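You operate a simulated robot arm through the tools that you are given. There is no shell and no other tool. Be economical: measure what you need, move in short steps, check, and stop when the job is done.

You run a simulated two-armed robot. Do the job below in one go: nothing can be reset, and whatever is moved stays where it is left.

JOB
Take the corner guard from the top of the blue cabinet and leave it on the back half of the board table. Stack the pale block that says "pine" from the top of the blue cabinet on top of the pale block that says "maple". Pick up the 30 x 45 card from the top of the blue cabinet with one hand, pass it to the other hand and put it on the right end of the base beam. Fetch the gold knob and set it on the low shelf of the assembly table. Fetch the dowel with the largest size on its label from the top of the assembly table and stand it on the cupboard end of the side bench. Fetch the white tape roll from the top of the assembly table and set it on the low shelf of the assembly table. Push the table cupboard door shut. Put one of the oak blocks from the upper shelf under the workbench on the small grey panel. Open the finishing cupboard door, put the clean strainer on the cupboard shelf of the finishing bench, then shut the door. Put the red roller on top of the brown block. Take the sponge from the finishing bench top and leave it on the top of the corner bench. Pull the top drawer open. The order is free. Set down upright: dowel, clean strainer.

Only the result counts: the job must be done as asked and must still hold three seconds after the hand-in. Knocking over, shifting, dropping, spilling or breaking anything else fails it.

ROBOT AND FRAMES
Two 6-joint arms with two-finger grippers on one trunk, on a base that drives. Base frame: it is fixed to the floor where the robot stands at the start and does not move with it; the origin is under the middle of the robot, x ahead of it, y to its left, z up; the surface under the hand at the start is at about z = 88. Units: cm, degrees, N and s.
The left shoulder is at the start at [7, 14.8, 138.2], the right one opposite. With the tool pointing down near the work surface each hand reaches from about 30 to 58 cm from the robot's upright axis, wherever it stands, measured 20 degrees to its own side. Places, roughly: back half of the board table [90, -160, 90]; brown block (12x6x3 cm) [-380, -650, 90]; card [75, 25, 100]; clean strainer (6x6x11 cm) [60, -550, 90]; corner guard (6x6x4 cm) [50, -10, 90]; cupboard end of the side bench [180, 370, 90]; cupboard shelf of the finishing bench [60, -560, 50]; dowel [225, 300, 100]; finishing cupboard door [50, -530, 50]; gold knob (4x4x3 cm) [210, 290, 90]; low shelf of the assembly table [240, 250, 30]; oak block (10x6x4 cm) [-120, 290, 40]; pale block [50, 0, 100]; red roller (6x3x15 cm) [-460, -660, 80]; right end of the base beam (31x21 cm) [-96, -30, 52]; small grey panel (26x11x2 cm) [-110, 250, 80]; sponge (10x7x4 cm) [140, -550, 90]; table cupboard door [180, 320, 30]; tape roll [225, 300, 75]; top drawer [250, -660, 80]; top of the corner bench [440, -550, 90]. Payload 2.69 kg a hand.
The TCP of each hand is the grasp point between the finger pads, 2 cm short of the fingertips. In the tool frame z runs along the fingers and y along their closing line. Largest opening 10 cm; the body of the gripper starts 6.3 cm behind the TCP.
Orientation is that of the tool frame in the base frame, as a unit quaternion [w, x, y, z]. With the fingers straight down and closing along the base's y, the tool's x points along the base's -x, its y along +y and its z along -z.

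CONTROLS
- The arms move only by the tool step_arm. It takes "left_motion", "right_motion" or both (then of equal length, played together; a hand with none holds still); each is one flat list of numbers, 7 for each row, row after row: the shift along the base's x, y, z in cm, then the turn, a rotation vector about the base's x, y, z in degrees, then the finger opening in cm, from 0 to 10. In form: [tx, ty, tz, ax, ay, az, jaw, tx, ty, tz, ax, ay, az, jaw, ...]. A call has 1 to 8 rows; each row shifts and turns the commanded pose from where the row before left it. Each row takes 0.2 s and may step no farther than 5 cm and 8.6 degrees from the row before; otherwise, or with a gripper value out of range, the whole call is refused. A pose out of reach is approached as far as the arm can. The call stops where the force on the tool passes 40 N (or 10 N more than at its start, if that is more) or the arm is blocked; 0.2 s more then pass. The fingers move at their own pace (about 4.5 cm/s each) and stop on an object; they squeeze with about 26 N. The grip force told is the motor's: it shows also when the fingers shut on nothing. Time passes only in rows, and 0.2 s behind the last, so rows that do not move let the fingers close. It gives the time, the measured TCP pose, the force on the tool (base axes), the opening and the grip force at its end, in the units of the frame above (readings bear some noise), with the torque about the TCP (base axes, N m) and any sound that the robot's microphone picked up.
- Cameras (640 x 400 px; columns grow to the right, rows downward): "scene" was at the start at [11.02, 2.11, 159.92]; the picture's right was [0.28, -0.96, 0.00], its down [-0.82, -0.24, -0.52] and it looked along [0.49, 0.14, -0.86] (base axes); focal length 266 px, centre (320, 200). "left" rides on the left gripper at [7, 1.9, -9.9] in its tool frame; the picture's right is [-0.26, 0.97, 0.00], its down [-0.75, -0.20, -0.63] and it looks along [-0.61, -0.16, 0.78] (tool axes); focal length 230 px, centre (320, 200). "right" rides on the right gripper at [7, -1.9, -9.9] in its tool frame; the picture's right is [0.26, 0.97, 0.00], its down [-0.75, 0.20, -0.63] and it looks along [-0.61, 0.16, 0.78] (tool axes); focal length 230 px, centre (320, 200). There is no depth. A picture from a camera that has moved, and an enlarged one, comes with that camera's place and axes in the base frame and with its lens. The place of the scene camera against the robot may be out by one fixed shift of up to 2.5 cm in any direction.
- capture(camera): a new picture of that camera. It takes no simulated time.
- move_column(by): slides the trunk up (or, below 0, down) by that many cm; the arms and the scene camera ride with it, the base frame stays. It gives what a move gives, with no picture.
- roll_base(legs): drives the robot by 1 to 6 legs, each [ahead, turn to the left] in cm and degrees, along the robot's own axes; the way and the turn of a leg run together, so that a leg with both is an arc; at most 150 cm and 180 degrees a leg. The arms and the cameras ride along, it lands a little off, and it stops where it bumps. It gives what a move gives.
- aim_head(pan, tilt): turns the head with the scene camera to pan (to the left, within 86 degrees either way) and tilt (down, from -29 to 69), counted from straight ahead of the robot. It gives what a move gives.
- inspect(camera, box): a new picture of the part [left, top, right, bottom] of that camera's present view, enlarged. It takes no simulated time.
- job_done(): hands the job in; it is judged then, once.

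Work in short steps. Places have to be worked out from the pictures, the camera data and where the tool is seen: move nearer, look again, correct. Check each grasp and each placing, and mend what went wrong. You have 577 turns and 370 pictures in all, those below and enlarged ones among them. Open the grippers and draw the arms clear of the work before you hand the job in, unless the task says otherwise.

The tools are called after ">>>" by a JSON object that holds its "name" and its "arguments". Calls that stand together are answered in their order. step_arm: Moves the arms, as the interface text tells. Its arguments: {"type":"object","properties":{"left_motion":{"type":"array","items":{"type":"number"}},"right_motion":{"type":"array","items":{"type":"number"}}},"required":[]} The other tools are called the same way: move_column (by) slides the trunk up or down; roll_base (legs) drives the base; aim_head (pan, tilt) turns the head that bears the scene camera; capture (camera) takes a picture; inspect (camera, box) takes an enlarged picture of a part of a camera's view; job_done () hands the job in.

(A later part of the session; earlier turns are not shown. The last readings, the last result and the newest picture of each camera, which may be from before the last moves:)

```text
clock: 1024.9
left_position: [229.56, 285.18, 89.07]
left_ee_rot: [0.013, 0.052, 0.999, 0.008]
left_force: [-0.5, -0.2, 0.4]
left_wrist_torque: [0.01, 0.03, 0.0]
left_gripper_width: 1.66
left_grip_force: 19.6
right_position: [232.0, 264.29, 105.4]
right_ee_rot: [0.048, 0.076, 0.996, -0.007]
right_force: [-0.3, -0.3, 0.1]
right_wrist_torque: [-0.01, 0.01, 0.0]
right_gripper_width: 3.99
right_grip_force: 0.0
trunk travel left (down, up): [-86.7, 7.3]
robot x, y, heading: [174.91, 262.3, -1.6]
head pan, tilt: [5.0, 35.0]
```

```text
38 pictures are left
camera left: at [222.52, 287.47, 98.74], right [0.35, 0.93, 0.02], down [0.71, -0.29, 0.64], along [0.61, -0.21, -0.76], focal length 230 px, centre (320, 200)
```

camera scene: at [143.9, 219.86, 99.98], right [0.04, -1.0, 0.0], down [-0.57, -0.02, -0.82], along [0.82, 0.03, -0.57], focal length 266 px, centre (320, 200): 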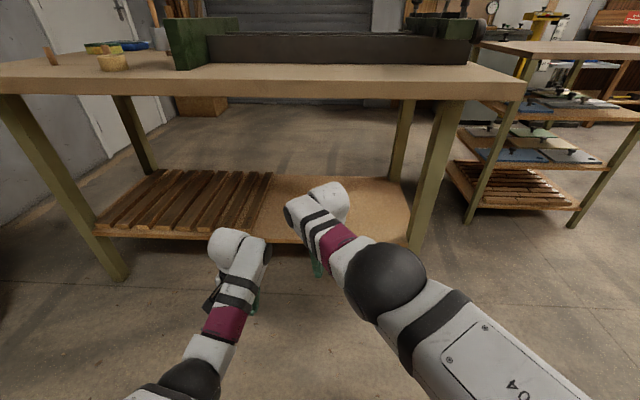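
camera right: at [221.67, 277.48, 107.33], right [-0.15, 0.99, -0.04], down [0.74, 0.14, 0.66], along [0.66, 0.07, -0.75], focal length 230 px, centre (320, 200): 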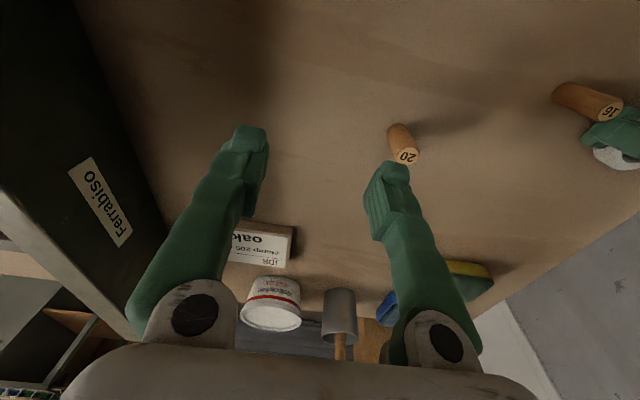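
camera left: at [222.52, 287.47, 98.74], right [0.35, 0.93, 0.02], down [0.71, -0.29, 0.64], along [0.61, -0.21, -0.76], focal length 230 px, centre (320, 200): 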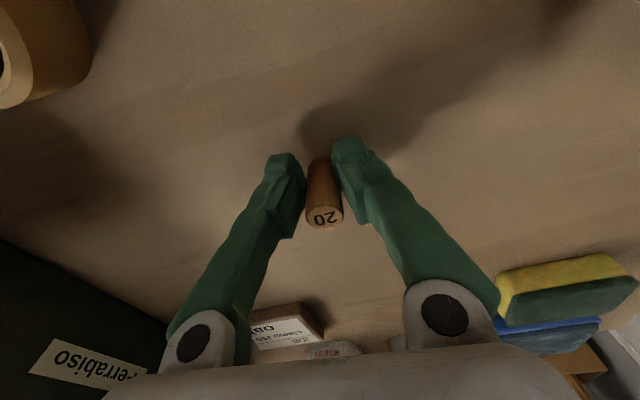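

Dowel "20" gripped. Lift it, and move the right hand out to its own side.

>>> {"name": "step_arm", "arguments": {"left_motion": [0, 0, 3, 0, 0, 0, 0, 0, 0, 4, 0, 0, 0, 0, 0, 0, 4, 0, 0, 0, 0, 0, 0, 0, 0, 0, 0, 0, 0, 0, 0, 0, 0, 0, 0, 0, 0, 0, 0, 0, 0, 0], "right_motion": [0, 0, 1, 0, 0, 0, 4, 0, -3.5, 1, 0, 0, 0, 4, 0, -4, 0, 0, 0, 0, 4, 0, -4, 0, 0, 0, 0, 4, 0, -4, 0, 0, 0, 0, 4, 0, 0, 0, 0, 0, 0, 4]}}

>>> {"name": "move_column", "arguments": {"by": 7}}

>>> {"name": "roll_base", "arguments": {"legs": [[-22, 0]]}}

>>> {"name": "roll_base", "arguments": {"legs": [[0, 92]]}}

>>> {"name": "aim_head", "arguments": {"pan": 0, "tilt": 42}}

>>> {"name": "capture", "arguments": {"camera": "scene"}}

```text
clock: 1026.3
left_position: [229.48, 285.15, 100.18]
left_ee_rot: [0.013, 0.052, 0.999, 0.007]
left_force: [0.3, -0.4, -0.7]
left_wrist_torque: [-0.04, -0.02, 0.04]
left_gripper_width: 1.49
left_grip_force: 25.7
right_position: [236.81, 249.85, 106.69]
right_ee_rot: [0.045, 0.077, 0.996, -0.009]
right_force: [-0.8, -0.2, -0.5]
right_wrist_torque: [0.02, 0.01, 0.0]
right_gripper_width: 3.99
right_grip_force: 0.0
right hand out of reach, approached as far as the arm can: row 2, 3, 4, 5
trunk travel left (down, up): [-86.7, 7.3]
robot x, y, heading: [174.9, 262.22, -1.6]
head pan, tilt: [5.0, 35.0]
```

```text
clock: 1027.4
left_position: [229.59, 285.26, 107.08]
left_ee_rot: [0.012, 0.052, 0.999, 0.009]
left_force: [0.1, 0.0, 0.0]
left_wrist_torque: [0.0, 0.04, 0.02]
left_gripper_width: 1.54
left_grip_force: 25.9
right_position: [236.8, 249.84, 113.68]
right_ee_rot: [0.045, 0.077, 0.996, -0.008]
right_force: [0.8, -0.4, 0.9]
right_wrist_torque: [0.02, 0.02, 0.0]
right_gripper_width: 4.0
right_grip_force: 0.1
trunk travel left (down, up): [-93.7, 0.3]
robot x, y, heading: [175.36, 262.23, -1.5]
head pan, tilt: [5.0, 35.0]
```

```text
clock: 1028.8
left_position: [217.55, 285.15, 105.91]
left_ee_rot: [0.02, 0.051, 0.998, 0.007]
left_force: [-0.1, -0.7, -0.6]
left_wrist_torque: [-0.03, 0.05, -0.01]
left_gripper_width: 1.54
left_grip_force: 26.4
right_position: [228.11, 251.99, 116.15]
right_ee_rot: [0.096, 0.064, 0.993, 0.014]
right_force: [0.3, -0.2, -0.6]
right_wrist_torque: [0.04, 0.05, -0.02]
right_gripper_width: 4.03
right_grip_force: 0.0
trunk travel left (down, up): [-93.7, 0.3]
robot x, y, heading: [161.06, 263.13, -1.7]
head pan, tilt: [5.0, 35.0]
stopped in leg 1: the robot was blocked; the commanded pose is now the measured one
```

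```text
clock: 1029.7
left_position: [207.71, 287.2, 104.06]
left_ee_rot: [0.061, 0.017, 0.998, 0.006]
left_force: [3.8, -3.1, 5.3]
left_wrist_torque: [0.17, 0.29, 0.0]
left_gripper_width: 1.45
left_grip_force: 25.8
right_position: [231.18, 265.63, 139.07]
right_ee_rot: [0.365, -0.04, 0.92, 0.139]
right_force: [-1.0, 2.2, 3.5]
right_wrist_torque: [-0.25, 0.2, -0.11]
right_gripper_width: 4.0
right_grip_force: 0.0
trunk travel left (down, up): [-93.7, 0.3]
robot x, y, heading: [160.78, 263.07, -0.2]
head pan, tilt: [5.0, 35.0]
stopped in leg 1: the robot was blocked; the commanded pose is now the measured one
```

```text
clock: 1030.3
left_position: [210.77, 287.48, 102.33]
left_ee_rot: [0.024, 0.02, 0.999, 0.011]
left_force: [-1.2, -1.6, 0.3]
left_wrist_torque: [0.05, -0.08, -0.03]
left_gripper_width: 1.48
left_grip_force: 26.3
right_position: [233.64, 262.39, 131.25]
right_ee_rot: [0.284, -0.007, 0.953, 0.104]
right_force: [1.4, 1.4, 0.7]
right_wrist_torque: [-0.11, 0.14, -0.04]
right_gripper_width: 3.98
right_grip_force: 0.2
trunk travel left (down, up): [-93.7, 0.3]
robot x, y, heading: [161.23, 263.04, -0.7]
head pan, tilt: [0.0, 42.0]
```

```text
37 pictures are left
camera scene: at [177.91, 262.59, 161.84], right [-0.01, -1.0, 0.0], down [-0.69, 0.01, -0.73], along [0.73, 0.0, -0.69], focal length 266 px, centre (320, 200)
```

scene: 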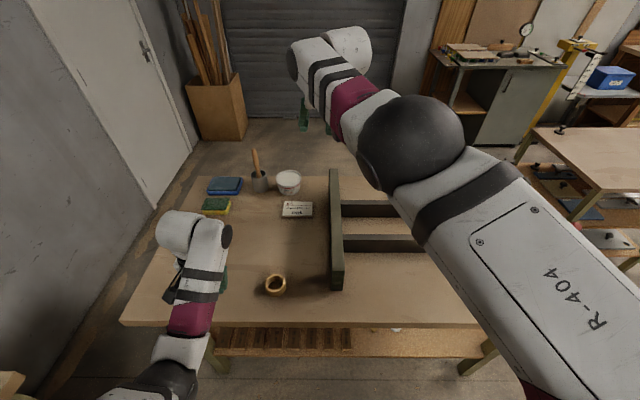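

The right arm was flung up again; dowel still held. Settle and bring the right hand back down to its side.

>>> {"name": "step_arm", "arguments": {"right_motion": [0, 0, 0, 0, 0, 0, 4, 0, 0, 0, 0, 0, 0, 4, 0, 0, 0, 0, 0, 0, 4]}}

>>> {"name": "step_arm", "arguments": {"right_motion": [-1, -2.5, -3, -2, 5.5, 0, 4, -1, -2.5, -3, -2, 5.5, 0, 4, -1, -2.5, -3, -2, 5.5, 0, 4, -1, -2.5, -3, -2, 5.5, 0, 4, -1, -2.5, -3, -2, 5.5, 0, 4, -1, -2, -3, -2, 5.5, 0, 4, 0, 0, 0, 0, 0, 0, 4]}}

>>> {"name": "step_arm", "arguments": {"right_motion": [0, 0, 0, 0, 0, 0, 4, 0, 0, 0, 0, 0, 0, 4]}}

```text
clock: 1031.1
left_position: [209.99, 287.75, 102.55]
left_ee_rot: [0.026, 0.02, 0.999, 0.01]
left_force: [1.5, 0.8, -3.5]
left_wrist_torque: [-0.07, 0.11, -0.02]
left_gripper_width: 1.48
left_grip_force: 26.3
right_position: [231.12, 261.08, 129.11]
right_ee_rot: [0.258, 0.003, 0.962, 0.087]
right_force: [0.9, -0.3, -0.8]
right_wrist_torque: [-0.02, 0.06, 0.0]
right_gripper_width: 4.02
right_grip_force: 0.0
trunk travel left (down, up): [-93.7, 0.3]
robot x, y, heading: [161.51, 262.7, -0.3]
head pan, tilt: [0.0, 42.0]
```

```text
clock: 1032.7
left_position: [208.78, 287.65, 103.63]
left_ee_rot: [0.028, 0.02, 0.999, 0.007]
left_force: [-0.3, -0.8, 0.3]
left_wrist_torque: [0.0, 0.01, -0.01]
left_gripper_width: 1.49
left_grip_force: 26.0
right_position: [221.28, 244.86, 112.59]
right_ee_rot: [-0.02, 0.0, 1.0, -0.014]
right_force: [-0.5, -0.3, 0.0]
right_wrist_torque: [0.01, -0.02, -0.01]
right_gripper_width: 4.02
right_grip_force: 0.0
right hand out of reach, approached as far as the arm can: row 4, 5, 6
trunk travel left (down, up): [-93.7, 0.3]
robot x, y, heading: [161.13, 262.88, -0.3]
head pan, tilt: [0.0, 42.0]
```

```text
clock: 1033.3
left_position: [208.86, 287.57, 103.82]
left_ee_rot: [0.028, 0.019, 0.999, 0.007]
left_force: [-1.0, -0.4, 0.7]
left_wrist_torque: [0.02, 0.04, 0.0]
left_gripper_width: 1.48
left_grip_force: 26.3
right_position: [221.29, 244.81, 112.54]
right_ee_rot: [-0.021, 0.0, 1.0, -0.014]
right_force: [0.2, 0.4, 0.9]
right_wrist_torque: [0.04, 0.0, 0.03]
right_gripper_width: 3.99
right_grip_force: 0.0
trunk travel left (down, up): [-93.7, 0.3]
robot x, y, heading: [161.05, 262.87, -0.4]
head pan, tilt: [0.0, 42.0]
```

>>> {"name": "step_arm", "arguments": {"right_motion": [1.5, 0, -2, 0, 0, 0, 4, 1.5, 0, -2, 0, 0, 0, 4, 0, 0, 0, 0, 0, 0, 4]}}

>>> {"name": "roll_base", "arguments": {"legs": [[-8, 0]]}}

>>> {"name": "step_arm", "arguments": {"right_motion": [0, 0, 0, 0, 0, 0, 4, 0, 0, 0, 0, 0, 0, 4]}}

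>>> {"name": "roll_base", "arguments": {"legs": [[0, 90.5]]}}

>>> {"name": "capture", "arguments": {"camera": "left"}}

>>> {"name": "capture", "arguments": {"camera": "scene"}}

```text
clock: 1034.1
left_position: [208.77, 287.7, 103.71]
left_ee_rot: [0.028, 0.019, 0.999, 0.007]
left_force: [-0.5, 0.1, 0.9]
left_wrist_torque: [-0.02, 0.01, 0.01]
left_gripper_width: 1.52
left_grip_force: 26.0
right_position: [221.23, 244.0, 109.6]
right_ee_rot: [-0.018, 0.0, 1.0, -0.015]
right_force: [-0.1, 0.2, -0.2]
right_wrist_torque: [0.02, -0.04, 0.01]
right_gripper_width: 3.99
right_grip_force: 0.2
right hand out of reach, approached as far as the arm can: row 1, 2
trunk travel left (down, up): [-93.7, 0.3]
robot x, y, heading: [161.08, 262.63, -0.7]
head pan, tilt: [0.0, 42.0]
```

```text
clock: 1035.2
left_position: [202.24, 287.66, 103.08]
left_ee_rot: [0.021, 0.019, 1.0, 0.008]
left_force: [0.4, -0.5, 0.6]
left_wrist_torque: [0.02, 0.07, -0.01]
left_gripper_width: 1.48
left_grip_force: 25.8
right_position: [214.55, 243.99, 108.85]
right_ee_rot: [-0.025, -0.001, 1.0, -0.014]
right_force: [1.1, -0.5, -0.1]
right_wrist_torque: [0.03, 0.04, 0.0]
right_gripper_width: 4.0
right_grip_force: 0.0
trunk travel left (down, up): [-93.7, 0.3]
robot x, y, heading: [153.39, 262.73, -0.2]
head pan, tilt: [0.0, 42.0]
```

```text
clock: 1035.8
left_position: [199.94, 287.65, 104.16]
left_ee_rot: [0.034, 0.019, 0.999, 0.008]
left_force: [-0.1, 0.5, -0.4]
left_wrist_torque: [-0.01, -0.04, 0.0]
left_gripper_width: 1.48
left_grip_force: 25.8
right_position: [212.46, 244.03, 110.1]
right_ee_rot: [-0.014, -0.001, 1.0, -0.015]
right_force: [-1.8, 0.2, -0.2]
right_wrist_torque: [0.0, -0.08, 0.0]
right_gripper_width: 4.03
right_grip_force: 0.0
trunk travel left (down, up): [-93.7, 0.3]
robot x, y, heading: [153.09, 262.79, -0.5]
head pan, tilt: [0.0, 42.0]
```

```text
clock: 1040.0
left_position: [129.72, 311.5, 103.72]
left_ee_rot: [0.017, -0.683, 0.73, 0.027]
left_force: [1.5, -0.1, 0.1]
left_wrist_torque: [0.03, -0.04, 0.02]
left_gripper_width: 1.6
left_grip_force: 26.2
right_position: [173.6, 322.5, 109.61]
right_ee_rot: [-0.003, -0.697, 0.717, -0.023]
right_force: [0.4, 0.8, -0.3]
right_wrist_torque: [0.01, -0.01, 0.01]
right_gripper_width: 3.99
right_grip_force: 0.1
trunk travel left (down, up): [-93.7, 0.3]
robot x, y, heading: [152.8, 262.98, 87.8]
head pan, tilt: [0.0, 42.0]
```

```text
36 pictures are left
camera left: at [127.37, 303.9, 113.24], right [-0.95, 0.32, 0.03], down [0.26, 0.7, 0.67], along [0.19, 0.64, -0.74], focal length 230 px, centre (320, 200)
```

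left: 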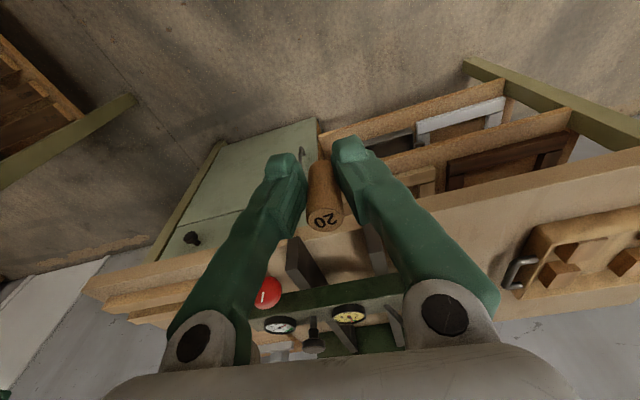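

```text
35 pictures are left
camera scene: at [153.1, 276.44, 161.92], right [1.0, -0.03, 0.0], down [-0.02, -0.67, -0.74], along [0.02, 0.74, -0.67], focal length 266 px, centre (320, 200)
```

scene: 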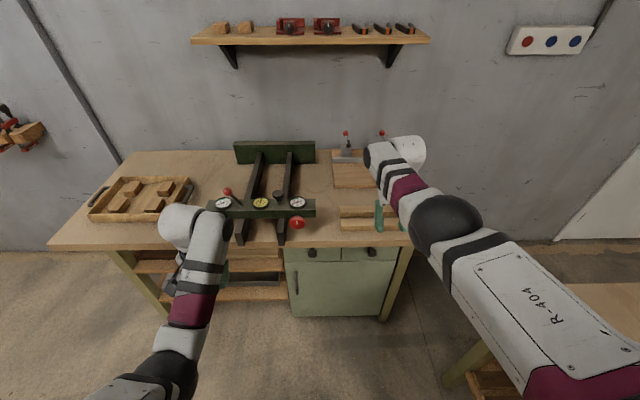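

Dowel is still well held. Target spot: bare surface between the boards at about [172, 360]. Bring the left hand inward and drive there.

>>> {"name": "step_arm", "arguments": {"left_motion": [3.5, 0.5, 0, 0, 0, 0, 0, 3.5, 0.5, 0, 0, 0, 0, 0, 3.5, 0.5, 0, 0, 0, 0, 0, 3.5, 0.5, 0, 0, 0, 0, 0, 3.5, 0, 0, 0, 0, 0, 0, 3, 0, 0, 0, 0, 0, 0, 0, 0, 0, 0, 0, 0, 0], "right_motion": [1, 0, 0, 0, 0, 0, 4, 1, 0, 0, 0, 0, 0, 4, 1, -1, 0, 0, 0, 0, 4, 0, -1, -1, 0, 0, 0, 4, 0, -1, -1, 0, 0, 0, 4, 0, 0, 0, 0, 0, 0, 4, 0, 0, 0, 0, 0, 0, 4]}}

>>> {"name": "roll_base", "arguments": {"legs": [[0, -27], [40, 0], [0, 29]]}}

>>> {"name": "step_arm", "arguments": {"left_motion": [0, 0, 0, 0, 0, 0, 0, 0, 0, 0, 0, 0, 0, 0]}}

>>> {"name": "capture", "arguments": {"camera": "left"}}

>>> {"name": "capture", "arguments": {"camera": "scene"}}

```text
clock: 1041.8
left_position: [146.16, 315.2, 103.21]
left_ee_rot: [0.003, -0.7, 0.712, 0.053]
left_force: [0.7, -0.4, -0.1]
left_wrist_torque: [0.02, -0.02, -0.03]
left_gripper_width: 1.61
left_grip_force: 26.0
left hand out of reach, approached as far as the arm can: row 1
right_position: [176.69, 321.66, 107.25]
right_ee_rot: [-0.005, -0.698, 0.716, -0.023]
right_force: [-0.8, -0.9, -0.3]
right_wrist_torque: [0.01, 0.01, 0.0]
right_gripper_width: 3.95
right_grip_force: 0.2
right hand out of reach, approached as far as the arm can: row 3, 4, 5
trunk travel left (down, up): [-93.7, 0.3]
robot x, y, heading: [153.4, 262.89, 88.1]
head pan, tilt: [0.0, 42.0]
stopped in row 7 (left hand): the arm was blocked; the commanded pose is now the measured one
```

```text
clock: 1047.0
left_position: [163.62, 349.84, 103.59]
left_ee_rot: [-0.003, 0.713, -0.7, -0.053]
left_force: [-0.8, 0.5, 0.5]
left_wrist_torque: [0.01, 0.05, 0.01]
left_gripper_width: 1.57
left_grip_force: 25.7
right_position: [193.87, 357.46, 107.23]
right_ee_rot: [0.004, 0.711, -0.703, 0.023]
right_force: [0.6, 0.1, 0.3]
right_wrist_torque: [0.0, 0.02, 0.03]
right_gripper_width: 3.97
right_grip_force: 0.1
trunk travel left (down, up): [-93.7, 0.3]
robot x, y, heading: [171.91, 297.65, 90.2]
head pan, tilt: [0.0, 42.0]
```

```text
clock: 1047.6
left_position: [163.28, 349.97, 103.63]
left_ee_rot: [-0.003, 0.713, -0.699, -0.054]
left_force: [0.7, 0.1, -0.5]
left_wrist_torque: [0.0, 0.01, 0.02]
left_gripper_width: 1.55
left_grip_force: 26.3
right_position: [193.64, 357.33, 107.13]
right_ee_rot: [0.003, 0.711, -0.703, 0.024]
right_force: [0.1, -0.5, 0.1]
right_wrist_torque: [0.02, -0.03, 0.04]
right_gripper_width: 3.99
right_grip_force: 0.1
trunk travel left (down, up): [-93.7, 0.3]
robot x, y, heading: [171.99, 297.66, 90.3]
head pan, tilt: [0.0, 42.0]
```

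```text
34 pictures are left
camera left: at [162.19, 342.0, 112.9], right [-0.97, 0.24, 0.09], down [0.23, 0.7, 0.67], along [0.1, 0.67, -0.73], focal length 230 px, centre (320, 200)
```

left: 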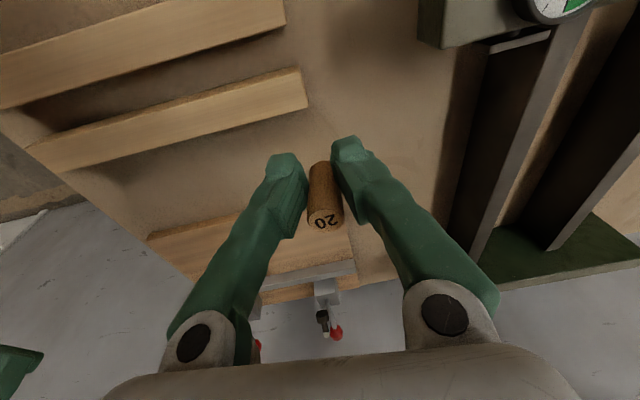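

```text
33 pictures are left
camera scene: at [171.74, 311.37, 161.93], right [1.0, 0.0, 0.0], down [0.0, -0.67, -0.74], along [0.0, 0.74, -0.67], focal length 266 px, centre (320, 200)
```

scene: 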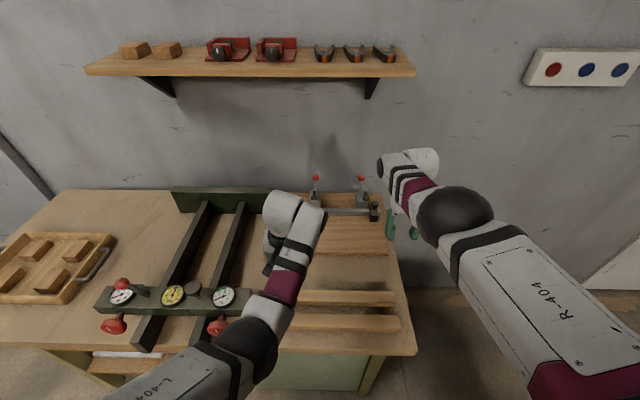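

Gap between plank and board is y≈352–365. Rotate −10° and go 8 cm forward to bring the dowel to ≈[173, 358].

>>> {"name": "roll_base", "arguments": {"legs": [[0, -10], [8, 0]]}}

>>> {"name": "step_arm", "arguments": {"left_motion": [0, 0, 0, 0, 0, 0, 0, 0, 0, 0, 0, 0, 0, 0]}}

>>> {"name": "capture", "arguments": {"camera": "left"}}

```text
clock: 1049.9
left_position: [163.03, 353.66, 105.92]
left_ee_rot: [-0.039, -0.686, 0.713, 0.138]
left_force: [0.9, -1.6, -3.7]
left_wrist_torque: [0.22, 0.12, -0.01]
left_gripper_width: 1.42
left_grip_force: 25.8
right_position: [200.16, 371.82, 125.61]
right_ee_rot: [0.187, -0.677, 0.685, 0.193]
right_force: [0.6, -5.8, -6.4]
right_wrist_torque: [0.78, 0.13, 0.06]
right_gripper_width: 4.01
right_grip_force: 0.0
trunk travel left (down, up): [-93.7, 0.3]
robot x, y, heading: [173.38, 305.56, 80.2]
head pan, tilt: [0.0, 42.0]
stopped in leg 2: the robot was blocked; the commanded pose is now the measured one
```

```text
clock: 1050.5
left_position: [164.94, 357.81, 105.82]
left_ee_rot: [-0.033, -0.679, 0.721, 0.133]
left_force: [-0.7, -0.2, 1.0]
left_wrist_torque: [-0.04, -0.04, 0.03]
left_gripper_width: 1.44
left_grip_force: 25.9
right_position: [201.26, 375.23, 122.9]
right_ee_rot: [0.172, -0.677, 0.693, 0.178]
right_force: [-0.1, 2.3, 0.1]
right_wrist_torque: [-0.18, 0.0, 0.01]
right_gripper_width: 4.0
right_grip_force: 0.1
trunk travel left (down, up): [-93.7, 0.3]
robot x, y, heading: [173.57, 305.43, 80.2]
head pan, tilt: [0.0, 42.0]
```

```text
32 pictures are left
camera left: at [164.74, 349.53, 114.79], right [-0.92, 0.29, 0.26], down [0.39, 0.64, 0.66], along [0.02, 0.71, -0.71], focal length 230 px, centre (320, 200)
```

left: 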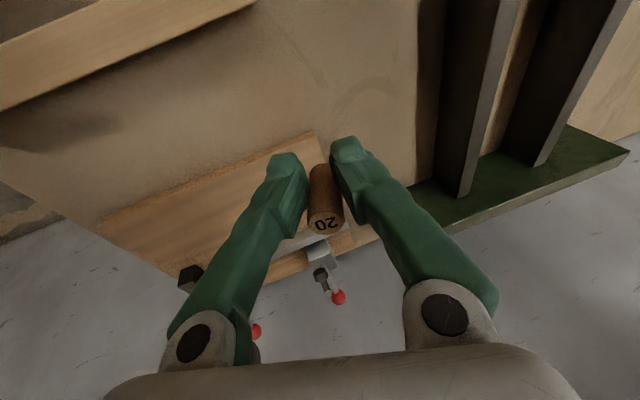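

Level the hand (it's tilted ~16°) and shift toward x≈171.

>>> {"name": "step_arm", "arguments": {"left_motion": [2, 0.3, -0.5, -4.25, -6.6, 0, 0, 2, 0.3, -0.5, -4.25, -6.6, 0, 0, 1.5, 0, -0.5, 0, 0, 0, 0, 0, 0, 0, 0, 0, 0, 0, 0, 0, 0, 0, 0, 0, 0]}}

>>> {"name": "capture", "arguments": {"camera": "left"}}

```text
clock: 1051.7
left_position: [170.58, 356.91, 103.62]
left_ee_rot: [-0.001, -0.684, 0.73, -0.011]
left_force: [-0.8, 0.7, 0.1]
left_wrist_torque: [-0.01, 0.01, -0.02]
left_gripper_width: 1.37
left_grip_force: 26.0
right_position: [201.4, 371.83, 120.88]
right_ee_rot: [0.152, -0.675, 0.706, 0.151]
right_force: [1.0, 0.8, 0.2]
right_wrist_torque: [0.01, -0.03, 0.02]
right_gripper_width: 4.01
right_grip_force: 0.0
trunk travel left (down, up): [-93.7, 0.3]
robot x, y, heading: [173.59, 305.79, 80.3]
head pan, tilt: [0.0, 42.0]
```

```text
31 pictures are left
camera left: at [168.08, 350.09, 113.62], right [-0.95, 0.32, -0.02], down [0.24, 0.75, 0.62], along [0.21, 0.58, -0.78], focal length 230 px, centre (320, 200)
```

left: 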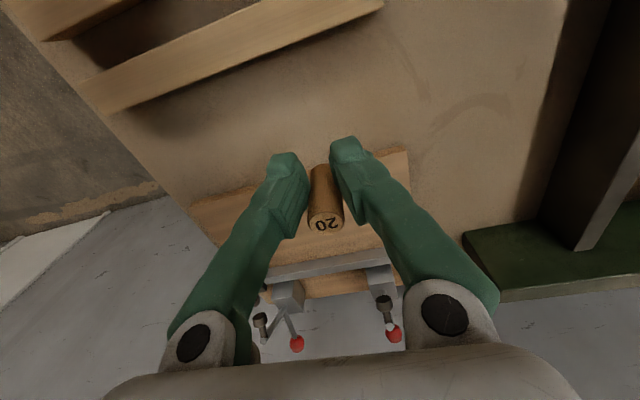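

Level and over the free gap. Lower the dowel until it touches.

>>> {"name": "step_arm", "arguments": {"left_motion": [0, 0.5, -4, 0, 0, 0, 0, 0, 0, -4, 0, 0, 0, 0, 0, 0, -2.5, 0, 0, 0, 0, 0, 0, -0.7, 0, 0, 0, 0, 0, 0, -0.6, 0, 0, 0, 0, 0, 0, -0.5, 0, 0, 0, 0]}}

```text
clock: 1053.1
left_position: [170.63, 357.2, 91.25]
left_ee_rot: [0.0, -0.683, 0.73, -0.011]
left_force: [0.6, -0.6, -0.2]
left_wrist_torque: [0.01, -0.01, -0.02]
left_gripper_width: 1.4
left_grip_force: 25.9
right_position: [201.5, 371.82, 120.8]
right_ee_rot: [0.15, -0.676, 0.706, 0.15]
right_force: [0.2, -0.4, -0.6]
right_wrist_torque: [0.01, -0.01, 0.03]
right_gripper_width: 3.99
right_grip_force: 0.1
trunk travel left (down, up): [-93.7, 0.3]
robot x, y, heading: [173.71, 305.49, 80.6]
head pan, tilt: [0.0, 42.0]
```

>>> {"name": "step_arm", "arguments": {"left_motion": [0, 0, -0.4, 0, 0, 0, 0, 0, 0, -0.4, 0, 0, 0, 0, 0, 0, -0.4, 0, 0, 0, 0, 0, 0, -0.4, 0, 0, 0, 0, 0, 0, 0, 0, 0, 0, 0]}}

>>> {"name": "capture", "arguments": {"camera": "left"}}

```text
clock: 1054.3
left_position: [170.66, 357.07, 89.82]
left_ee_rot: [-0.001, -0.684, 0.729, -0.01]
left_force: [-0.7, 0.8, 0.3]
left_wrist_torque: [0.01, -0.04, 0.01]
left_gripper_width: 1.34
left_grip_force: 25.6
right_position: [201.46, 371.68, 120.87]
right_ee_rot: [0.152, -0.675, 0.706, 0.152]
right_force: [1.0, 0.0, 0.5]
right_wrist_torque: [-0.02, 0.01, 0.0]
right_gripper_width: 4.02
right_grip_force: 0.1
trunk travel left (down, up): [-93.7, 0.3]
robot x, y, heading: [173.47, 306.0, 80.2]
head pan, tilt: [0.0, 42.0]
```

```text
30 pictures are left
camera left: at [168.03, 350.37, 99.69], right [-0.95, 0.32, -0.02], down [0.24, 0.75, 0.62], along [0.21, 0.58, -0.78], focal length 230 px, centre (320, 200)
```

left: 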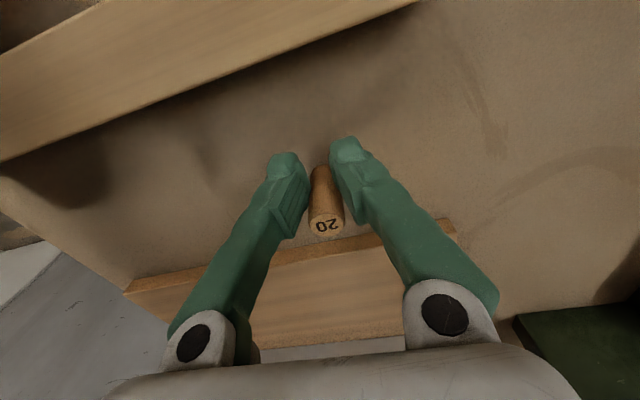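

>>> {"name": "step_arm", "arguments": {"left_motion": [0, 0, -0.4, 0, 0, 0, 0, 0, 0, -0.4, 0, 0, 0, 0, 0, 0, -0.4, 0, 0, 0, 0, 0, 0, -0.3, 0, 0, 0, 0, 0, 0, -0.3, 0, 0, 0, 0, 0, 0, 0, 0, 0, 0, 0]}}

```text
clock: 1055.7
left_position: [170.72, 357.02, 88.03]
left_ee_rot: [0.0, -0.684, 0.729, -0.011]
left_force: [-0.1, -0.8, 0.3]
left_wrist_torque: [-0.01, -0.04, 0.0]
left_gripper_width: 0.0
left_grip_force: 26.5
right_position: [201.48, 371.72, 120.98]
right_ee_rot: [0.151, -0.675, 0.706, 0.152]
right_force: [-0.3, -0.3, -0.2]
right_wrist_torque: [-0.01, 0.01, -0.03]
right_gripper_width: 3.98
right_grip_force: 0.0
trunk travel left (down, up): [-93.7, 0.3]
robot x, y, heading: [173.67, 305.8, 80.5]
head pan, tilt: [0.0, 42.0]
```

The dowel slipped out of the grip; look.

>>> {"name": "capture", "arguments": {"camera": "left"}}

```text
29 pictures are left
camera left: at [168.06, 350.25, 98.02], right [-0.95, 0.32, -0.02], down [0.24, 0.75, 0.62], along [0.21, 0.58, -0.78], focal length 230 px, centre (320, 200)
```

left: 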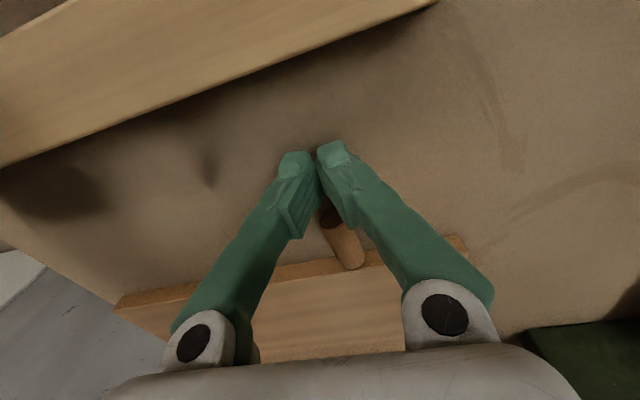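

>>> {"name": "step_arm", "arguments": {"left_motion": [0, -0.5, 2, 0, 0, 0, 0, 0, -1, 4, 0, 0, 0, 0, 0, -1, 4, 0, 0, 0, 4, 0, -1, 3, 0, 0, 0, 6]}}

>>> {"name": "capture", "arguments": {"camera": "left"}}

```text
clock: 1056.7
left_position: [169.94, 354.51, 101.05]
left_ee_rot: [-0.001, -0.688, 0.726, 0.001]
left_force: [-0.9, -0.9, 0.6]
left_wrist_torque: [0.0, -0.01, -0.01]
left_gripper_width: 5.05
left_grip_force: 0.0
right_position: [201.4, 371.86, 120.85]
right_ee_rot: [0.151, -0.675, 0.706, 0.151]
right_force: [0.2, 1.2, -0.1]
right_wrist_torque: [0.03, 0.0, 0.01]
right_gripper_width: 4.01
right_grip_force: 0.1
trunk travel left (down, up): [-93.7, 0.3]
robot x, y, heading: [173.63, 305.93, 80.6]
head pan, tilt: [0.0, 42.0]
```

```text
28 pictures are left
camera left: at [167.56, 347.59, 111.0], right [-0.95, 0.31, 0.0], down [0.24, 0.74, 0.63], along [0.19, 0.6, -0.78], focal length 230 px, centre (320, 200)
```

left: 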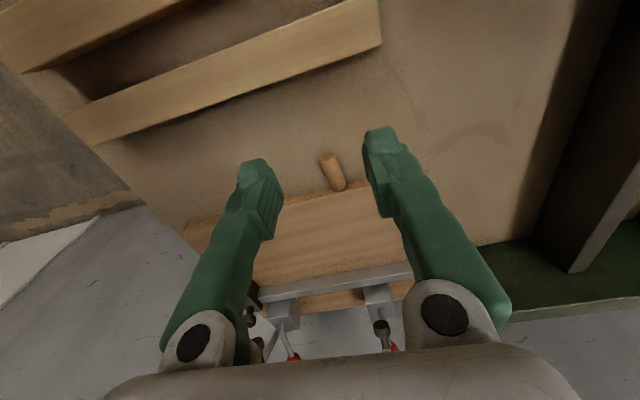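

>>> {"name": "inspect", "arguments": {"camera": "left", "box": [290, 130, 380, 210]}}

```text
5.00 times, centred on (335, 170) of left
camera zoom: at [167.56, 347.59, 111.0], right [-0.95, 0.31, 0.0], down [0.24, 0.74, 0.63], along [0.19, 0.6, -0.78], focal length 1150 px, centre (245, 350)
```

zoom: 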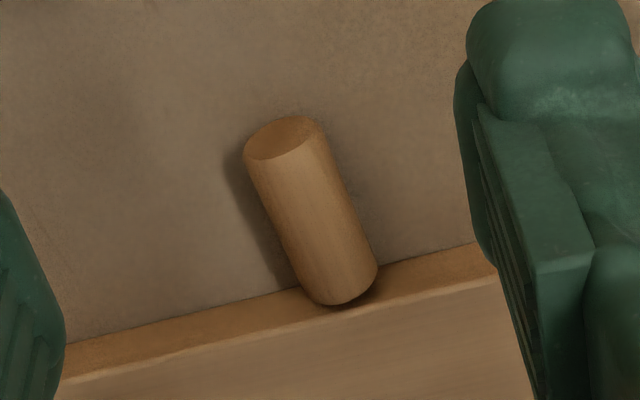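

The dowel fell over and lies along y at ≈[170.6, 360.5–365], end against the board. I'll regrasp it, turn it upright with the hand horizontal, and stand it near the bench's front edge. Lower the trunk 7 and grip it.

>>> {"name": "move_column", "arguments": {"by": -7}}

>>> {"name": "step_arm", "arguments": {"left_motion": [0.2, 2.5, 0, 0, 0, 0, 5, 0.2, 2.7, 0, 0, 0, 0, 5, 0.2, 2.6, 0, 0, 0, 0, 5, 0, 0, -3, 0, 0, 0, 5, 0, 0, -2.2, 0, 0, 0, 5, 0, 0, 0, 0, 0, 0, 5]}}

>>> {"name": "capture", "arguments": {"camera": "left"}}

```text
clock: 1057.8
left_position: [169.7, 354.31, 93.95]
left_ee_rot: [-0.002, -0.687, 0.726, 0.001]
left_force: [0.3, -0.8, -1.2]
left_wrist_torque: [0.02, -0.02, -0.01]
left_gripper_width: 5.96
left_grip_force: 0.1
right_position: [201.49, 371.83, 113.78]
right_ee_rot: [0.151, -0.675, 0.706, 0.152]
right_force: [-0.2, 0.3, 0.3]
right_wrist_torque: [0.0, 0.02, 0.01]
right_gripper_width: 3.99
right_grip_force: 0.0
trunk travel left (down, up): [-86.7, 7.3]
robot x, y, heading: [173.5, 305.59, 80.5]
head pan, tilt: [0.0, 42.0]
```

```text
clock: 1059.2
left_position: [171.46, 361.63, 88.81]
left_ee_rot: [0.0, -0.683, 0.73, -0.01]
left_force: [0.8, -0.3, -0.4]
left_wrist_torque: [-0.02, 0.04, 0.01]
left_gripper_width: 4.99
left_grip_force: 0.0
right_position: [201.49, 371.75, 113.82]
right_ee_rot: [0.151, -0.675, 0.706, 0.151]
right_force: [-0.1, -0.8, 0.9]
right_wrist_torque: [0.04, 0.04, 0.0]
right_gripper_width: 4.01
right_grip_force: 0.1
trunk travel left (down, up): [-86.7, 7.3]
robot x, y, heading: [173.51, 305.41, 80.4]
head pan, tilt: [0.0, 42.0]
```

```text
26 pictures are left
camera left: at [168.86, 354.84, 98.62], right [-0.95, 0.32, -0.02], down [0.24, 0.75, 0.62], along [0.21, 0.58, -0.78], focal length 230 px, centre (320, 200)
```

left: 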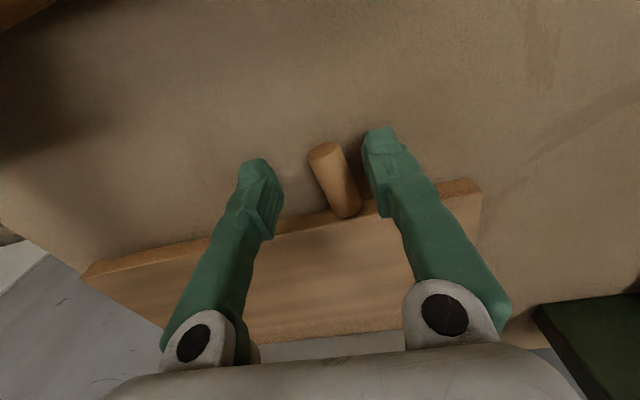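

>>> {"name": "step_arm", "arguments": {"left_motion": [-0.8, 0.2, -0.6, 0, 0, 0, 5, 0, 0, -0.6, 0, 0, 0, 5, 0, 0, 0, 0, 0, 0, 3, 0, 0, 0, 0, 0, 0, 1, 0, 0, 0, 0, 0, 0, 0, 0, 0, 0, 0, 0, 0, 0, 0, 0, 0, 0, 0, 0, 0]}}

>>> {"name": "capture", "arguments": {"camera": "left"}}

```text
clock: 1060.3
left_position: [170.1, 361.86, 87.93]
left_ee_rot: [-0.002, -0.684, 0.73, -0.003]
left_force: [-7.2, -10.7, 18.9]
left_wrist_torque: [0.02, 0.16, 0.07]
left_gripper_width: 1.72
left_grip_force: 13.3
right_position: [201.67, 371.67, 113.72]
right_ee_rot: [0.148, -0.675, 0.707, 0.148]
right_force: [-0.1, 0.5, -0.2]
right_wrist_torque: [-0.01, 0.0, -0.01]
right_gripper_width: 4.01
right_grip_force: 0.1
trunk travel left (down, up): [-86.7, 7.3]
robot x, y, heading: [173.57, 305.62, 80.7]
head pan, tilt: [0.0, 42.0]
stopped in row 5 (left hand): the force on the tool passed its limit at 43 N (the readings are from after the stop); the commanded pose is now the measured one
```

```text
25 pictures are left
camera left: at [167.67, 355.13, 97.77], right [-0.95, 0.32, 0.0], down [0.25, 0.74, 0.62], along [0.2, 0.59, -0.78], focal length 230 px, centre (320, 200)
```

left: 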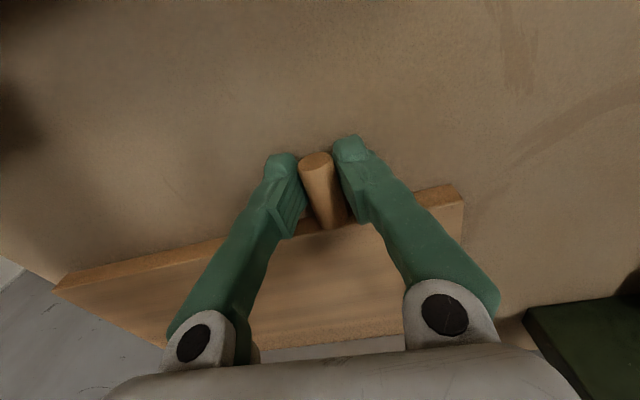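

>>> {"name": "step_arm", "arguments": {"left_motion": [0, 0, 0.2, 0, 0, 0, 0, 0, 0, 0, 0, 0, 0, 0, 0, 0, 0, 0, 0, 0, 0, 0, -0.5, 2, 0, 0, 0, 0, 0, -1, 3, 0, 0, 0, 0, 0, -1, 3, 0, 0, 0, 0]}}

>>> {"name": "capture", "arguments": {"camera": "left"}}

```text
clock: 1061.7
left_position: [169.98, 359.45, 96.11]
left_ee_rot: [-0.001, -0.684, 0.73, -0.004]
left_force: [0.1, 0.5, 0.6]
left_wrist_torque: [-0.01, 0.0, -0.03]
left_gripper_width: 1.55
left_grip_force: 25.9
right_position: [201.57, 371.84, 113.62]
right_ee_rot: [0.147, -0.675, 0.707, 0.147]
right_force: [-0.7, -0.6, 0.1]
right_wrist_torque: [0.02, 0.02, 0.01]
right_gripper_width: 3.99
right_grip_force: 0.1
trunk travel left (down, up): [-86.7, 7.3]
robot x, y, heading: [173.69, 305.56, 80.7]
head pan, tilt: [0.0, 42.0]
```

```text
24 pictures are left
camera left: at [167.5, 352.6, 105.98], right [-0.95, 0.32, -0.01], down [0.25, 0.74, 0.63], along [0.2, 0.59, -0.78], focal length 230 px, centre (320, 200)
```

left: 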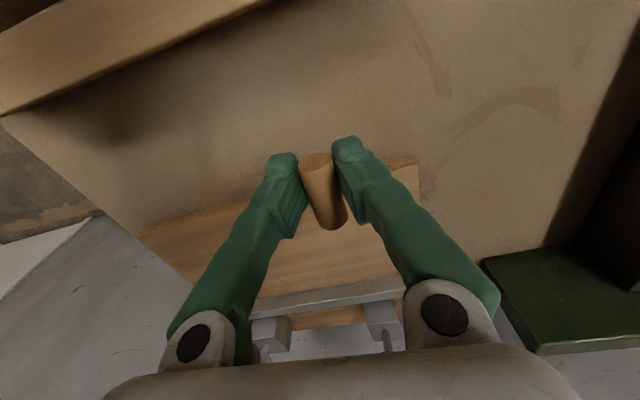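

Check the dowel's orientation in the hand from the scene camera.

>>> {"name": "aim_head", "arguments": {"pan": 5, "tilt": 50}}

>>> {"name": "inspect", "arguments": {"camera": "scene", "box": [230, 110, 410, 260]}}

```text
clock: 1062.4
left_position: [169.98, 359.47, 96.0]
left_ee_rot: [-0.001, -0.684, 0.73, -0.004]
left_force: [0.2, -1.0, 0.1]
left_wrist_torque: [0.02, -0.02, 0.01]
left_gripper_width: 1.54
left_grip_force: 26.1
right_position: [201.58, 371.78, 113.51]
right_ee_rot: [0.148, -0.675, 0.707, 0.148]
right_force: [-0.4, -0.8, 0.1]
right_wrist_torque: [-0.02, 0.01, 0.04]
right_gripper_width: 3.96
right_grip_force: 0.0
trunk travel left (down, up): [-86.7, 7.3]
robot x, y, heading: [173.39, 305.54, 80.5]
head pan, tilt: [5.0, 50.0]
```

```text
2.67 times, centred on (320, 185) of scene
camera zoom: at [174.43, 318.45, 153.81], right [1.0, -0.08, 0.0], down [-0.06, -0.76, -0.64], along [0.05, 0.64, -0.77], focal length 708 px, centre (320, 240)
```

zoom: 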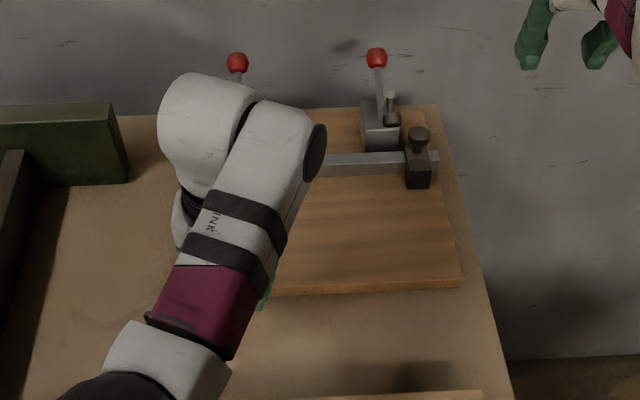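

I'll back off so the hand is in front of the bench, then pitch it forward 90° to turn the dowel upright; pressing its end on the bench will self-align it.

>>> {"name": "roll_base", "arguments": {"legs": [[-40, 0]]}}

>>> {"name": "step_arm", "arguments": {"left_motion": [0, 0, 0, 0, 0, 0, 0, 0, 0, 0, 0, 0, 0, 0]}}

>>> {"name": "step_arm", "arguments": {"left_motion": [0, 0.7, 0, 8.1, -1.35, 0, 0, 0, 0.7, 0, 8.1, -1.35, 0, 0, 0, 0.7, 0, 8.1, -1.35, 0, 0, 0, 0.7, 0, 8.1, -1.35, 0, 0, 0, 0.7, 0, 8.1, -1.35, 0, 0, 0, 0.7, 0, 8.1, -1.35, 0, 0, 0, 0.7, 0, 8.1, -1.35, 0, 0, 0, 0.7, 0, 8.1, -1.35, 0, 0]}}

>>> {"name": "step_arm", "arguments": {"left_motion": [0, 0.7, 0, 8.1, -1.35, 0, 0, 0, 0.7, 0, 8.1, -1.35, 0, 0, 0, 0.7, 0, 8.1, -1.35, 0, 0, 0, 0, 0, 0, 0, 0, 0]}}

>>> {"name": "capture", "arguments": {"camera": "left"}}

```text
clock: 1064.9
left_position: [163.24, 320.81, 95.97]
left_ee_rot: [-0.002, -0.687, 0.727, -0.005]
left_force: [-0.2, 0.8, -0.3]
left_wrist_torque: [-0.02, -0.03, 0.02]
left_gripper_width: 1.51
left_grip_force: 25.8
right_position: [194.67, 333.32, 113.44]
right_ee_rot: [0.145, -0.679, 0.704, 0.147]
right_force: [-0.7, 0.8, -0.5]
right_wrist_torque: [-0.01, -0.01, 0.01]
right_gripper_width: 3.99
right_grip_force: 0.1
trunk travel left (down, up): [-86.7, 7.3]
robot x, y, heading: [167.02, 266.86, 80.9]
head pan, tilt: [5.0, 50.0]
```

```text
clock: 1065.5
left_position: [163.29, 320.69, 95.96]
left_ee_rot: [-0.001, -0.687, 0.726, -0.004]
left_force: [1.2, -0.4, -1.3]
left_wrist_torque: [0.0, -0.03, -0.02]
left_gripper_width: 1.5
left_grip_force: 26.1
right_position: [194.76, 333.28, 113.52]
right_ee_rot: [0.146, -0.678, 0.705, 0.147]
right_force: [1.1, 0.2, -1.0]
right_wrist_torque: [-0.02, 0.0, -0.02]
right_gripper_width: 3.98
right_grip_force: 0.0
trunk travel left (down, up): [-86.7, 7.3]
robot x, y, heading: [167.58, 266.82, 81.0]
head pan, tilt: [5.0, 50.0]
```

```text
clock: 1067.0
left_position: [156.79, 327.11, 96.98]
left_ee_rot: [0.31, -0.606, 0.66, 0.32]
left_force: [-0.6, -1.0, 0.6]
left_wrist_torque: [-0.01, -0.02, -0.01]
left_gripper_width: 1.53
left_grip_force: 25.6
right_position: [194.62, 333.11, 113.66]
right_ee_rot: [0.147, -0.679, 0.704, 0.147]
right_force: [-0.9, 0.7, -0.2]
right_wrist_torque: [0.03, -0.04, -0.02]
right_gripper_width: 3.99
right_grip_force: 0.1
trunk travel left (down, up): [-86.7, 7.3]
robot x, y, heading: [167.13, 266.75, 81.4]
head pan, tilt: [5.0, 50.0]
stopped in row 7 (left hand): the arm was blocked; the commanded pose is now the measured one
```

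```text
clock: 1068.0
left_position: [156.8, 329.21, 97.0]
left_ee_rot: [0.446, -0.542, 0.57, 0.426]
left_force: [0.0, -0.3, 1.0]
left_wrist_torque: [-0.05, -0.01, -0.03]
left_gripper_width: 1.49
left_grip_force: 25.3
left hand out of reach, approached as far as the arm can: row 3
right_position: [194.74, 333.12, 113.57]
right_ee_rot: [0.146, -0.679, 0.704, 0.148]
right_force: [1.0, 0.5, -0.7]
right_wrist_torque: [0.0, -0.03, 0.05]
right_gripper_width: 4.0
right_grip_force: 0.0
trunk travel left (down, up): [-86.7, 7.3]
robot x, y, heading: [166.83, 266.64, 81.3]
head pan, tilt: [5.0, 50.0]
```

```text
22 pictures are left
camera left: at [154.3, 317.99, 92.65], right [-0.96, 0.11, 0.25], down [0.18, -0.44, 0.88], along [0.21, 0.89, 0.41], focal length 230 px, centre (320, 200)
```

left: 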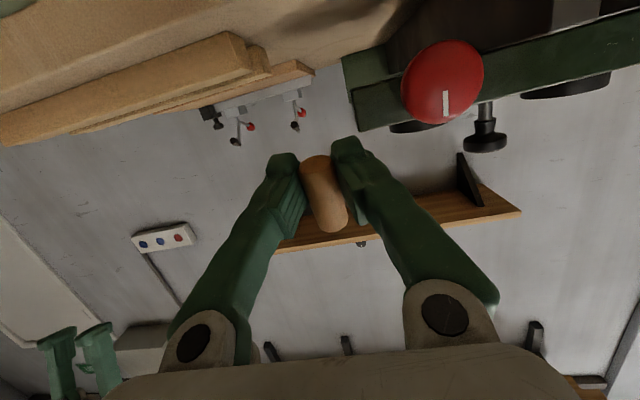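

Hand is nearly horizontal with the dowel upright (label end up). Turn right 13° to line up with the cupboard end and finish the pitch.

>>> {"name": "roll_base", "arguments": {"legs": [[0, -13.3]]}}

>>> {"name": "step_arm", "arguments": {"left_motion": [0, 0, 0, 0, 0, 0, 0, 0, -0.5, 0, 7, -2.5, 0, 0, 0, -0.5, 0, 6, -2.2, 0, 0, 0, 0, 0, 0, 0, 0, 0]}}

>>> {"name": "roll_base", "arguments": {"legs": [[7, 0]]}}

>>> {"name": "step_arm", "arguments": {"left_motion": [0, 0, 0, 0, 0, 0, 0, 0, 0, 0, 0, 0, 0, 0]}}

>>> {"name": "inspect", "arguments": {"camera": "scene", "box": [200, 100, 420, 260]}}

```text
clock: 1069.2
left_position: [171.4, 330.11, 97.12]
left_ee_rot: [0.493, -0.473, 0.629, 0.371]
left_force: [0.5, 0.1, -0.8]
left_wrist_torque: [-0.01, 0.05, 0.05]
left_gripper_width: 1.49
left_grip_force: 26.2
right_position: [209.25, 325.1, 113.58]
right_ee_rot: [0.163, -0.593, 0.778, 0.129]
right_force: [-0.1, 1.1, -1.1]
right_wrist_torque: [-0.01, 0.03, -0.01]
right_gripper_width: 4.0
right_grip_force: 0.1
trunk travel left (down, up): [-86.7, 7.3]
robot x, y, heading: [167.87, 266.97, 67.9]
head pan, tilt: [5.0, 50.0]
```

```text
clock: 1070.2
left_position: [171.28, 329.37, 97.74]
left_ee_rot: [0.547, -0.444, 0.577, 0.414]
left_force: [-0.4, 0.7, 0.1]
left_wrist_torque: [0.03, 0.0, -0.01]
left_gripper_width: 1.48
left_grip_force: 25.8
left hand out of reach, approached as far as the arm can: row 2
right_position: [209.36, 324.98, 113.57]
right_ee_rot: [0.162, -0.592, 0.779, 0.13]
right_force: [0.4, -0.3, -0.3]
right_wrist_torque: [0.02, -0.01, -0.03]
right_gripper_width: 4.01
right_grip_force: 0.1
trunk travel left (down, up): [-86.7, 7.3]
robot x, y, heading: [167.44, 266.29, 68.1]
head pan, tilt: [5.0, 50.0]
```

```text
clock: 1071.2
left_position: [173.66, 336.28, 97.51]
left_ee_rot: [0.545, -0.447, 0.576, 0.414]
left_force: [0.4, -0.2, 0.6]
left_wrist_torque: [-0.03, 0.0, -0.01]
left_gripper_width: 1.47
left_grip_force: 26.1
right_position: [211.56, 338.37, 119.7]
right_ee_rot: [0.226, -0.6, 0.743, 0.189]
right_force: [-0.6, 0.8, 1.3]
right_wrist_torque: [-0.1, 0.05, -0.01]
right_gripper_width: 3.97
right_grip_force: 0.1
trunk travel left (down, up): [-86.7, 7.3]
robot x, y, heading: [170.08, 273.37, 68.2]
head pan, tilt: [5.0, 50.0]
```

```text
clock: 1071.8
left_position: [173.61, 334.88, 98.18]
left_ee_rot: [0.549, -0.443, 0.572, 0.418]
left_force: [0.0, 0.4, 0.0]
left_wrist_torque: [0.04, -0.02, 0.03]
left_gripper_width: 1.32
left_grip_force: 25.9
right_position: [211.37, 336.69, 120.67]
right_ee_rot: [0.234, -0.598, 0.741, 0.196]
right_force: [0.1, 0.8, -2.5]
right_wrist_torque: [0.05, 0.07, 0.04]
right_gripper_width: 4.0
right_grip_force: 0.0
trunk travel left (down, up): [-86.7, 7.3]
robot x, y, heading: [169.93, 273.33, 67.9]
head pan, tilt: [5.0, 50.0]
```

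```text
2.50 times, centred on (310, 180) of scene
camera zoom: at [174.59, 286.9, 153.68], right [0.96, -0.29, 0.0], down [-0.23, -0.74, -0.63], along [0.18, 0.61, -0.77], focal length 664 px, centre (345, 250)
```

zoom: 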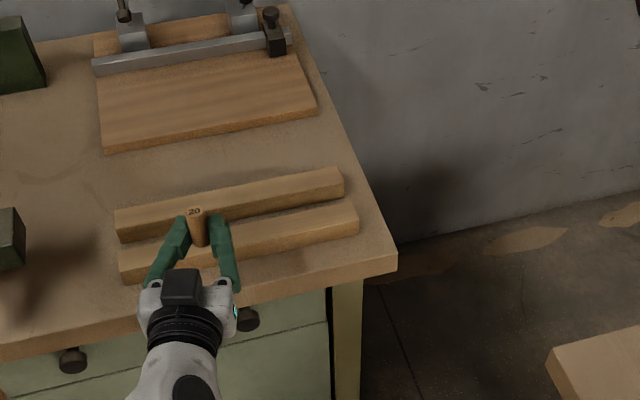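

Perfect: dowel upright with label "20" up. Move 5 cm forward over the front strip and lower.

>>> {"name": "roll_base", "arguments": {"legs": [[5, 0]]}}

>>> {"name": "step_arm", "arguments": {"left_motion": [0, 0, 0, 0, 0, 0, 0, 0, 0, 0, 0, 0, 0, 0]}}

>>> {"name": "move_column", "arguments": {"by": -6}}

>>> {"name": "inspect", "arguments": {"camera": "scene", "box": [200, 120, 380, 260]}}

```text
clock: 1072.8
left_position: [174.91, 339.02, 98.48]
left_ee_rot: [0.552, -0.443, 0.569, 0.419]
left_force: [0.4, 0.1, -0.6]
left_wrist_torque: [-0.04, 0.01, -0.01]
left_gripper_width: 1.25
left_grip_force: 26.0
right_position: [211.63, 345.27, 127.56]
right_ee_rot: [0.293, -0.602, 0.7, 0.249]
right_force: [0.1, 0.5, 1.7]
right_wrist_torque: [-0.14, 0.03, -0.03]
right_gripper_width: 3.99
right_grip_force: 0.1
trunk travel left (down, up): [-86.7, 7.3]
robot x, y, heading: [172.17, 278.28, 68.0]
head pan, tilt: [5.0, 50.0]
```

```text
clock: 1073.3
left_position: [174.83, 338.2, 98.82]
left_ee_rot: [0.555, -0.439, 0.567, 0.421]
left_force: [0.1, 0.3, -0.5]
left_wrist_torque: [0.06, 0.01, 0.0]
left_gripper_width: 1.25
left_grip_force: 26.2
right_position: [211.61, 344.02, 127.96]
right_ee_rot: [0.295, -0.599, 0.7, 0.252]
right_force: [1.4, 0.9, -1.4]
right_wrist_torque: [0.04, 0.02, 0.06]
right_gripper_width: 4.0
right_grip_force: 0.1
trunk travel left (down, up): [-86.7, 7.3]
robot x, y, heading: [171.84, 278.5, 68.2]
head pan, tilt: [5.0, 50.0]
```

```text
clock: 1074.3
left_position: [174.19, 336.93, 93.56]
left_ee_rot: [0.559, -0.438, 0.563, 0.423]
left_force: [-0.1, -0.7, -0.1]
left_wrist_torque: [-0.04, 0.01, -0.02]
left_gripper_width: 1.22
left_grip_force: 26.1
right_position: [210.48, 342.78, 123.23]
right_ee_rot: [0.303, -0.6, 0.695, 0.256]
right_force: [-0.1, -1.0, 0.5]
right_wrist_torque: [0.0, -0.02, 0.02]
right_gripper_width: 3.99
right_grip_force: 0.0
trunk travel left (down, up): [-80.7, 13.3]
robot x, y, heading: [171.71, 278.15, 67.8]
head pan, tilt: [5.0, 50.0]
```

```text
2.86 times, centred on (290, 190) of scene
camera zoom: at [175.33, 289.95, 147.84], right [0.96, -0.29, 0.0], down [-0.22, -0.73, -0.64], along [0.19, 0.62, -0.76], focal length 759 px, centre (406, 229)
```

zoom: 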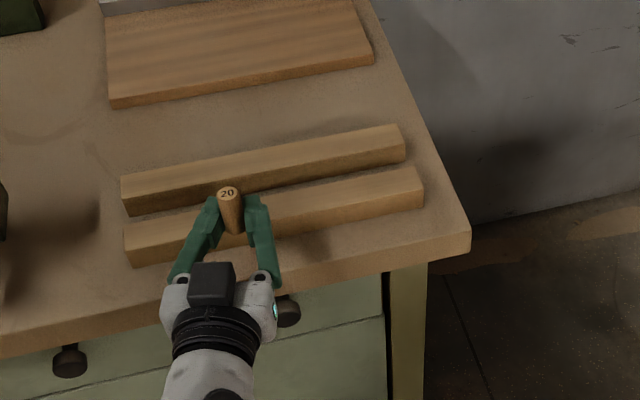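

The footprint is at the edge; go 3.5 cm further in and lower more.

>>> {"name": "roll_base", "arguments": {"legs": [[4, 0]]}}

>>> {"name": "move_column", "arguments": {"by": -4}}

>>> {"name": "inspect", "arguments": {"camera": "scene", "box": [200, 120, 380, 260]}}

```text
clock: 1075.2
left_position: [175.26, 340.3, 93.71]
left_ee_rot: [0.559, -0.439, 0.561, 0.424]
left_force: [-0.2, -1.4, -1.0]
left_wrist_torque: [0.08, -0.02, -0.04]
left_gripper_width: 1.23
left_grip_force: 26.5
right_position: [211.25, 346.92, 125.66]
right_ee_rot: [0.321, -0.599, 0.681, 0.273]
right_force: [1.0, -1.8, -1.5]
right_wrist_torque: [0.13, -0.01, 0.0]
right_gripper_width: 4.0
right_grip_force: 0.0
trunk travel left (down, up): [-80.7, 13.3]
robot x, y, heading: [173.54, 281.52, 68.2]
head pan, tilt: [5.0, 50.0]
```

```text
clock: 1076.1
left_position: [175.43, 340.18, 90.42]
left_ee_rot: [0.563, -0.436, 0.556, 0.428]
left_force: [-0.4, 0.5, 31.1]
left_wrist_torque: [0.35, 0.11, -0.36]
left_gripper_width: 1.09
left_grip_force: 26.1
right_position: [211.42, 346.83, 122.08]
right_ee_rot: [0.323, -0.598, 0.68, 0.275]
right_force: [-0.2, 0.7, -1.4]
right_wrist_torque: [-0.01, 0.01, 0.02]
right_gripper_width: 3.98
right_grip_force: 0.0
trunk travel left (down, up): [-76.7, 17.3]
robot x, y, heading: [173.63, 281.81, 68.1]
head pan, tilt: [5.0, 50.0]
```

```text
2.86 times, centred on (290, 190) of scene
camera zoom: at [176.97, 293.4, 143.9], right [0.96, -0.29, 0.0], down [-0.22, -0.73, -0.65], along [0.19, 0.62, -0.76], focal length 759 px, centre (406, 229)
```

zoom: 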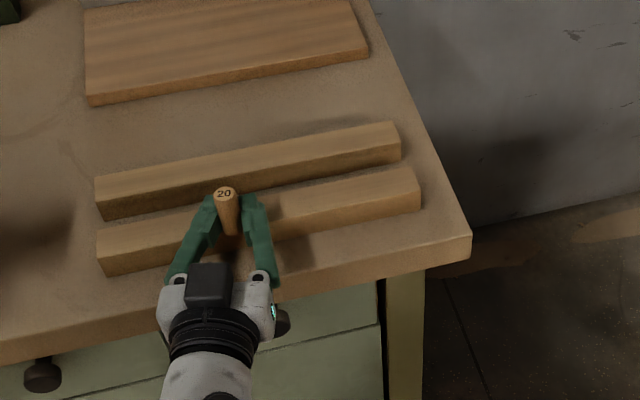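

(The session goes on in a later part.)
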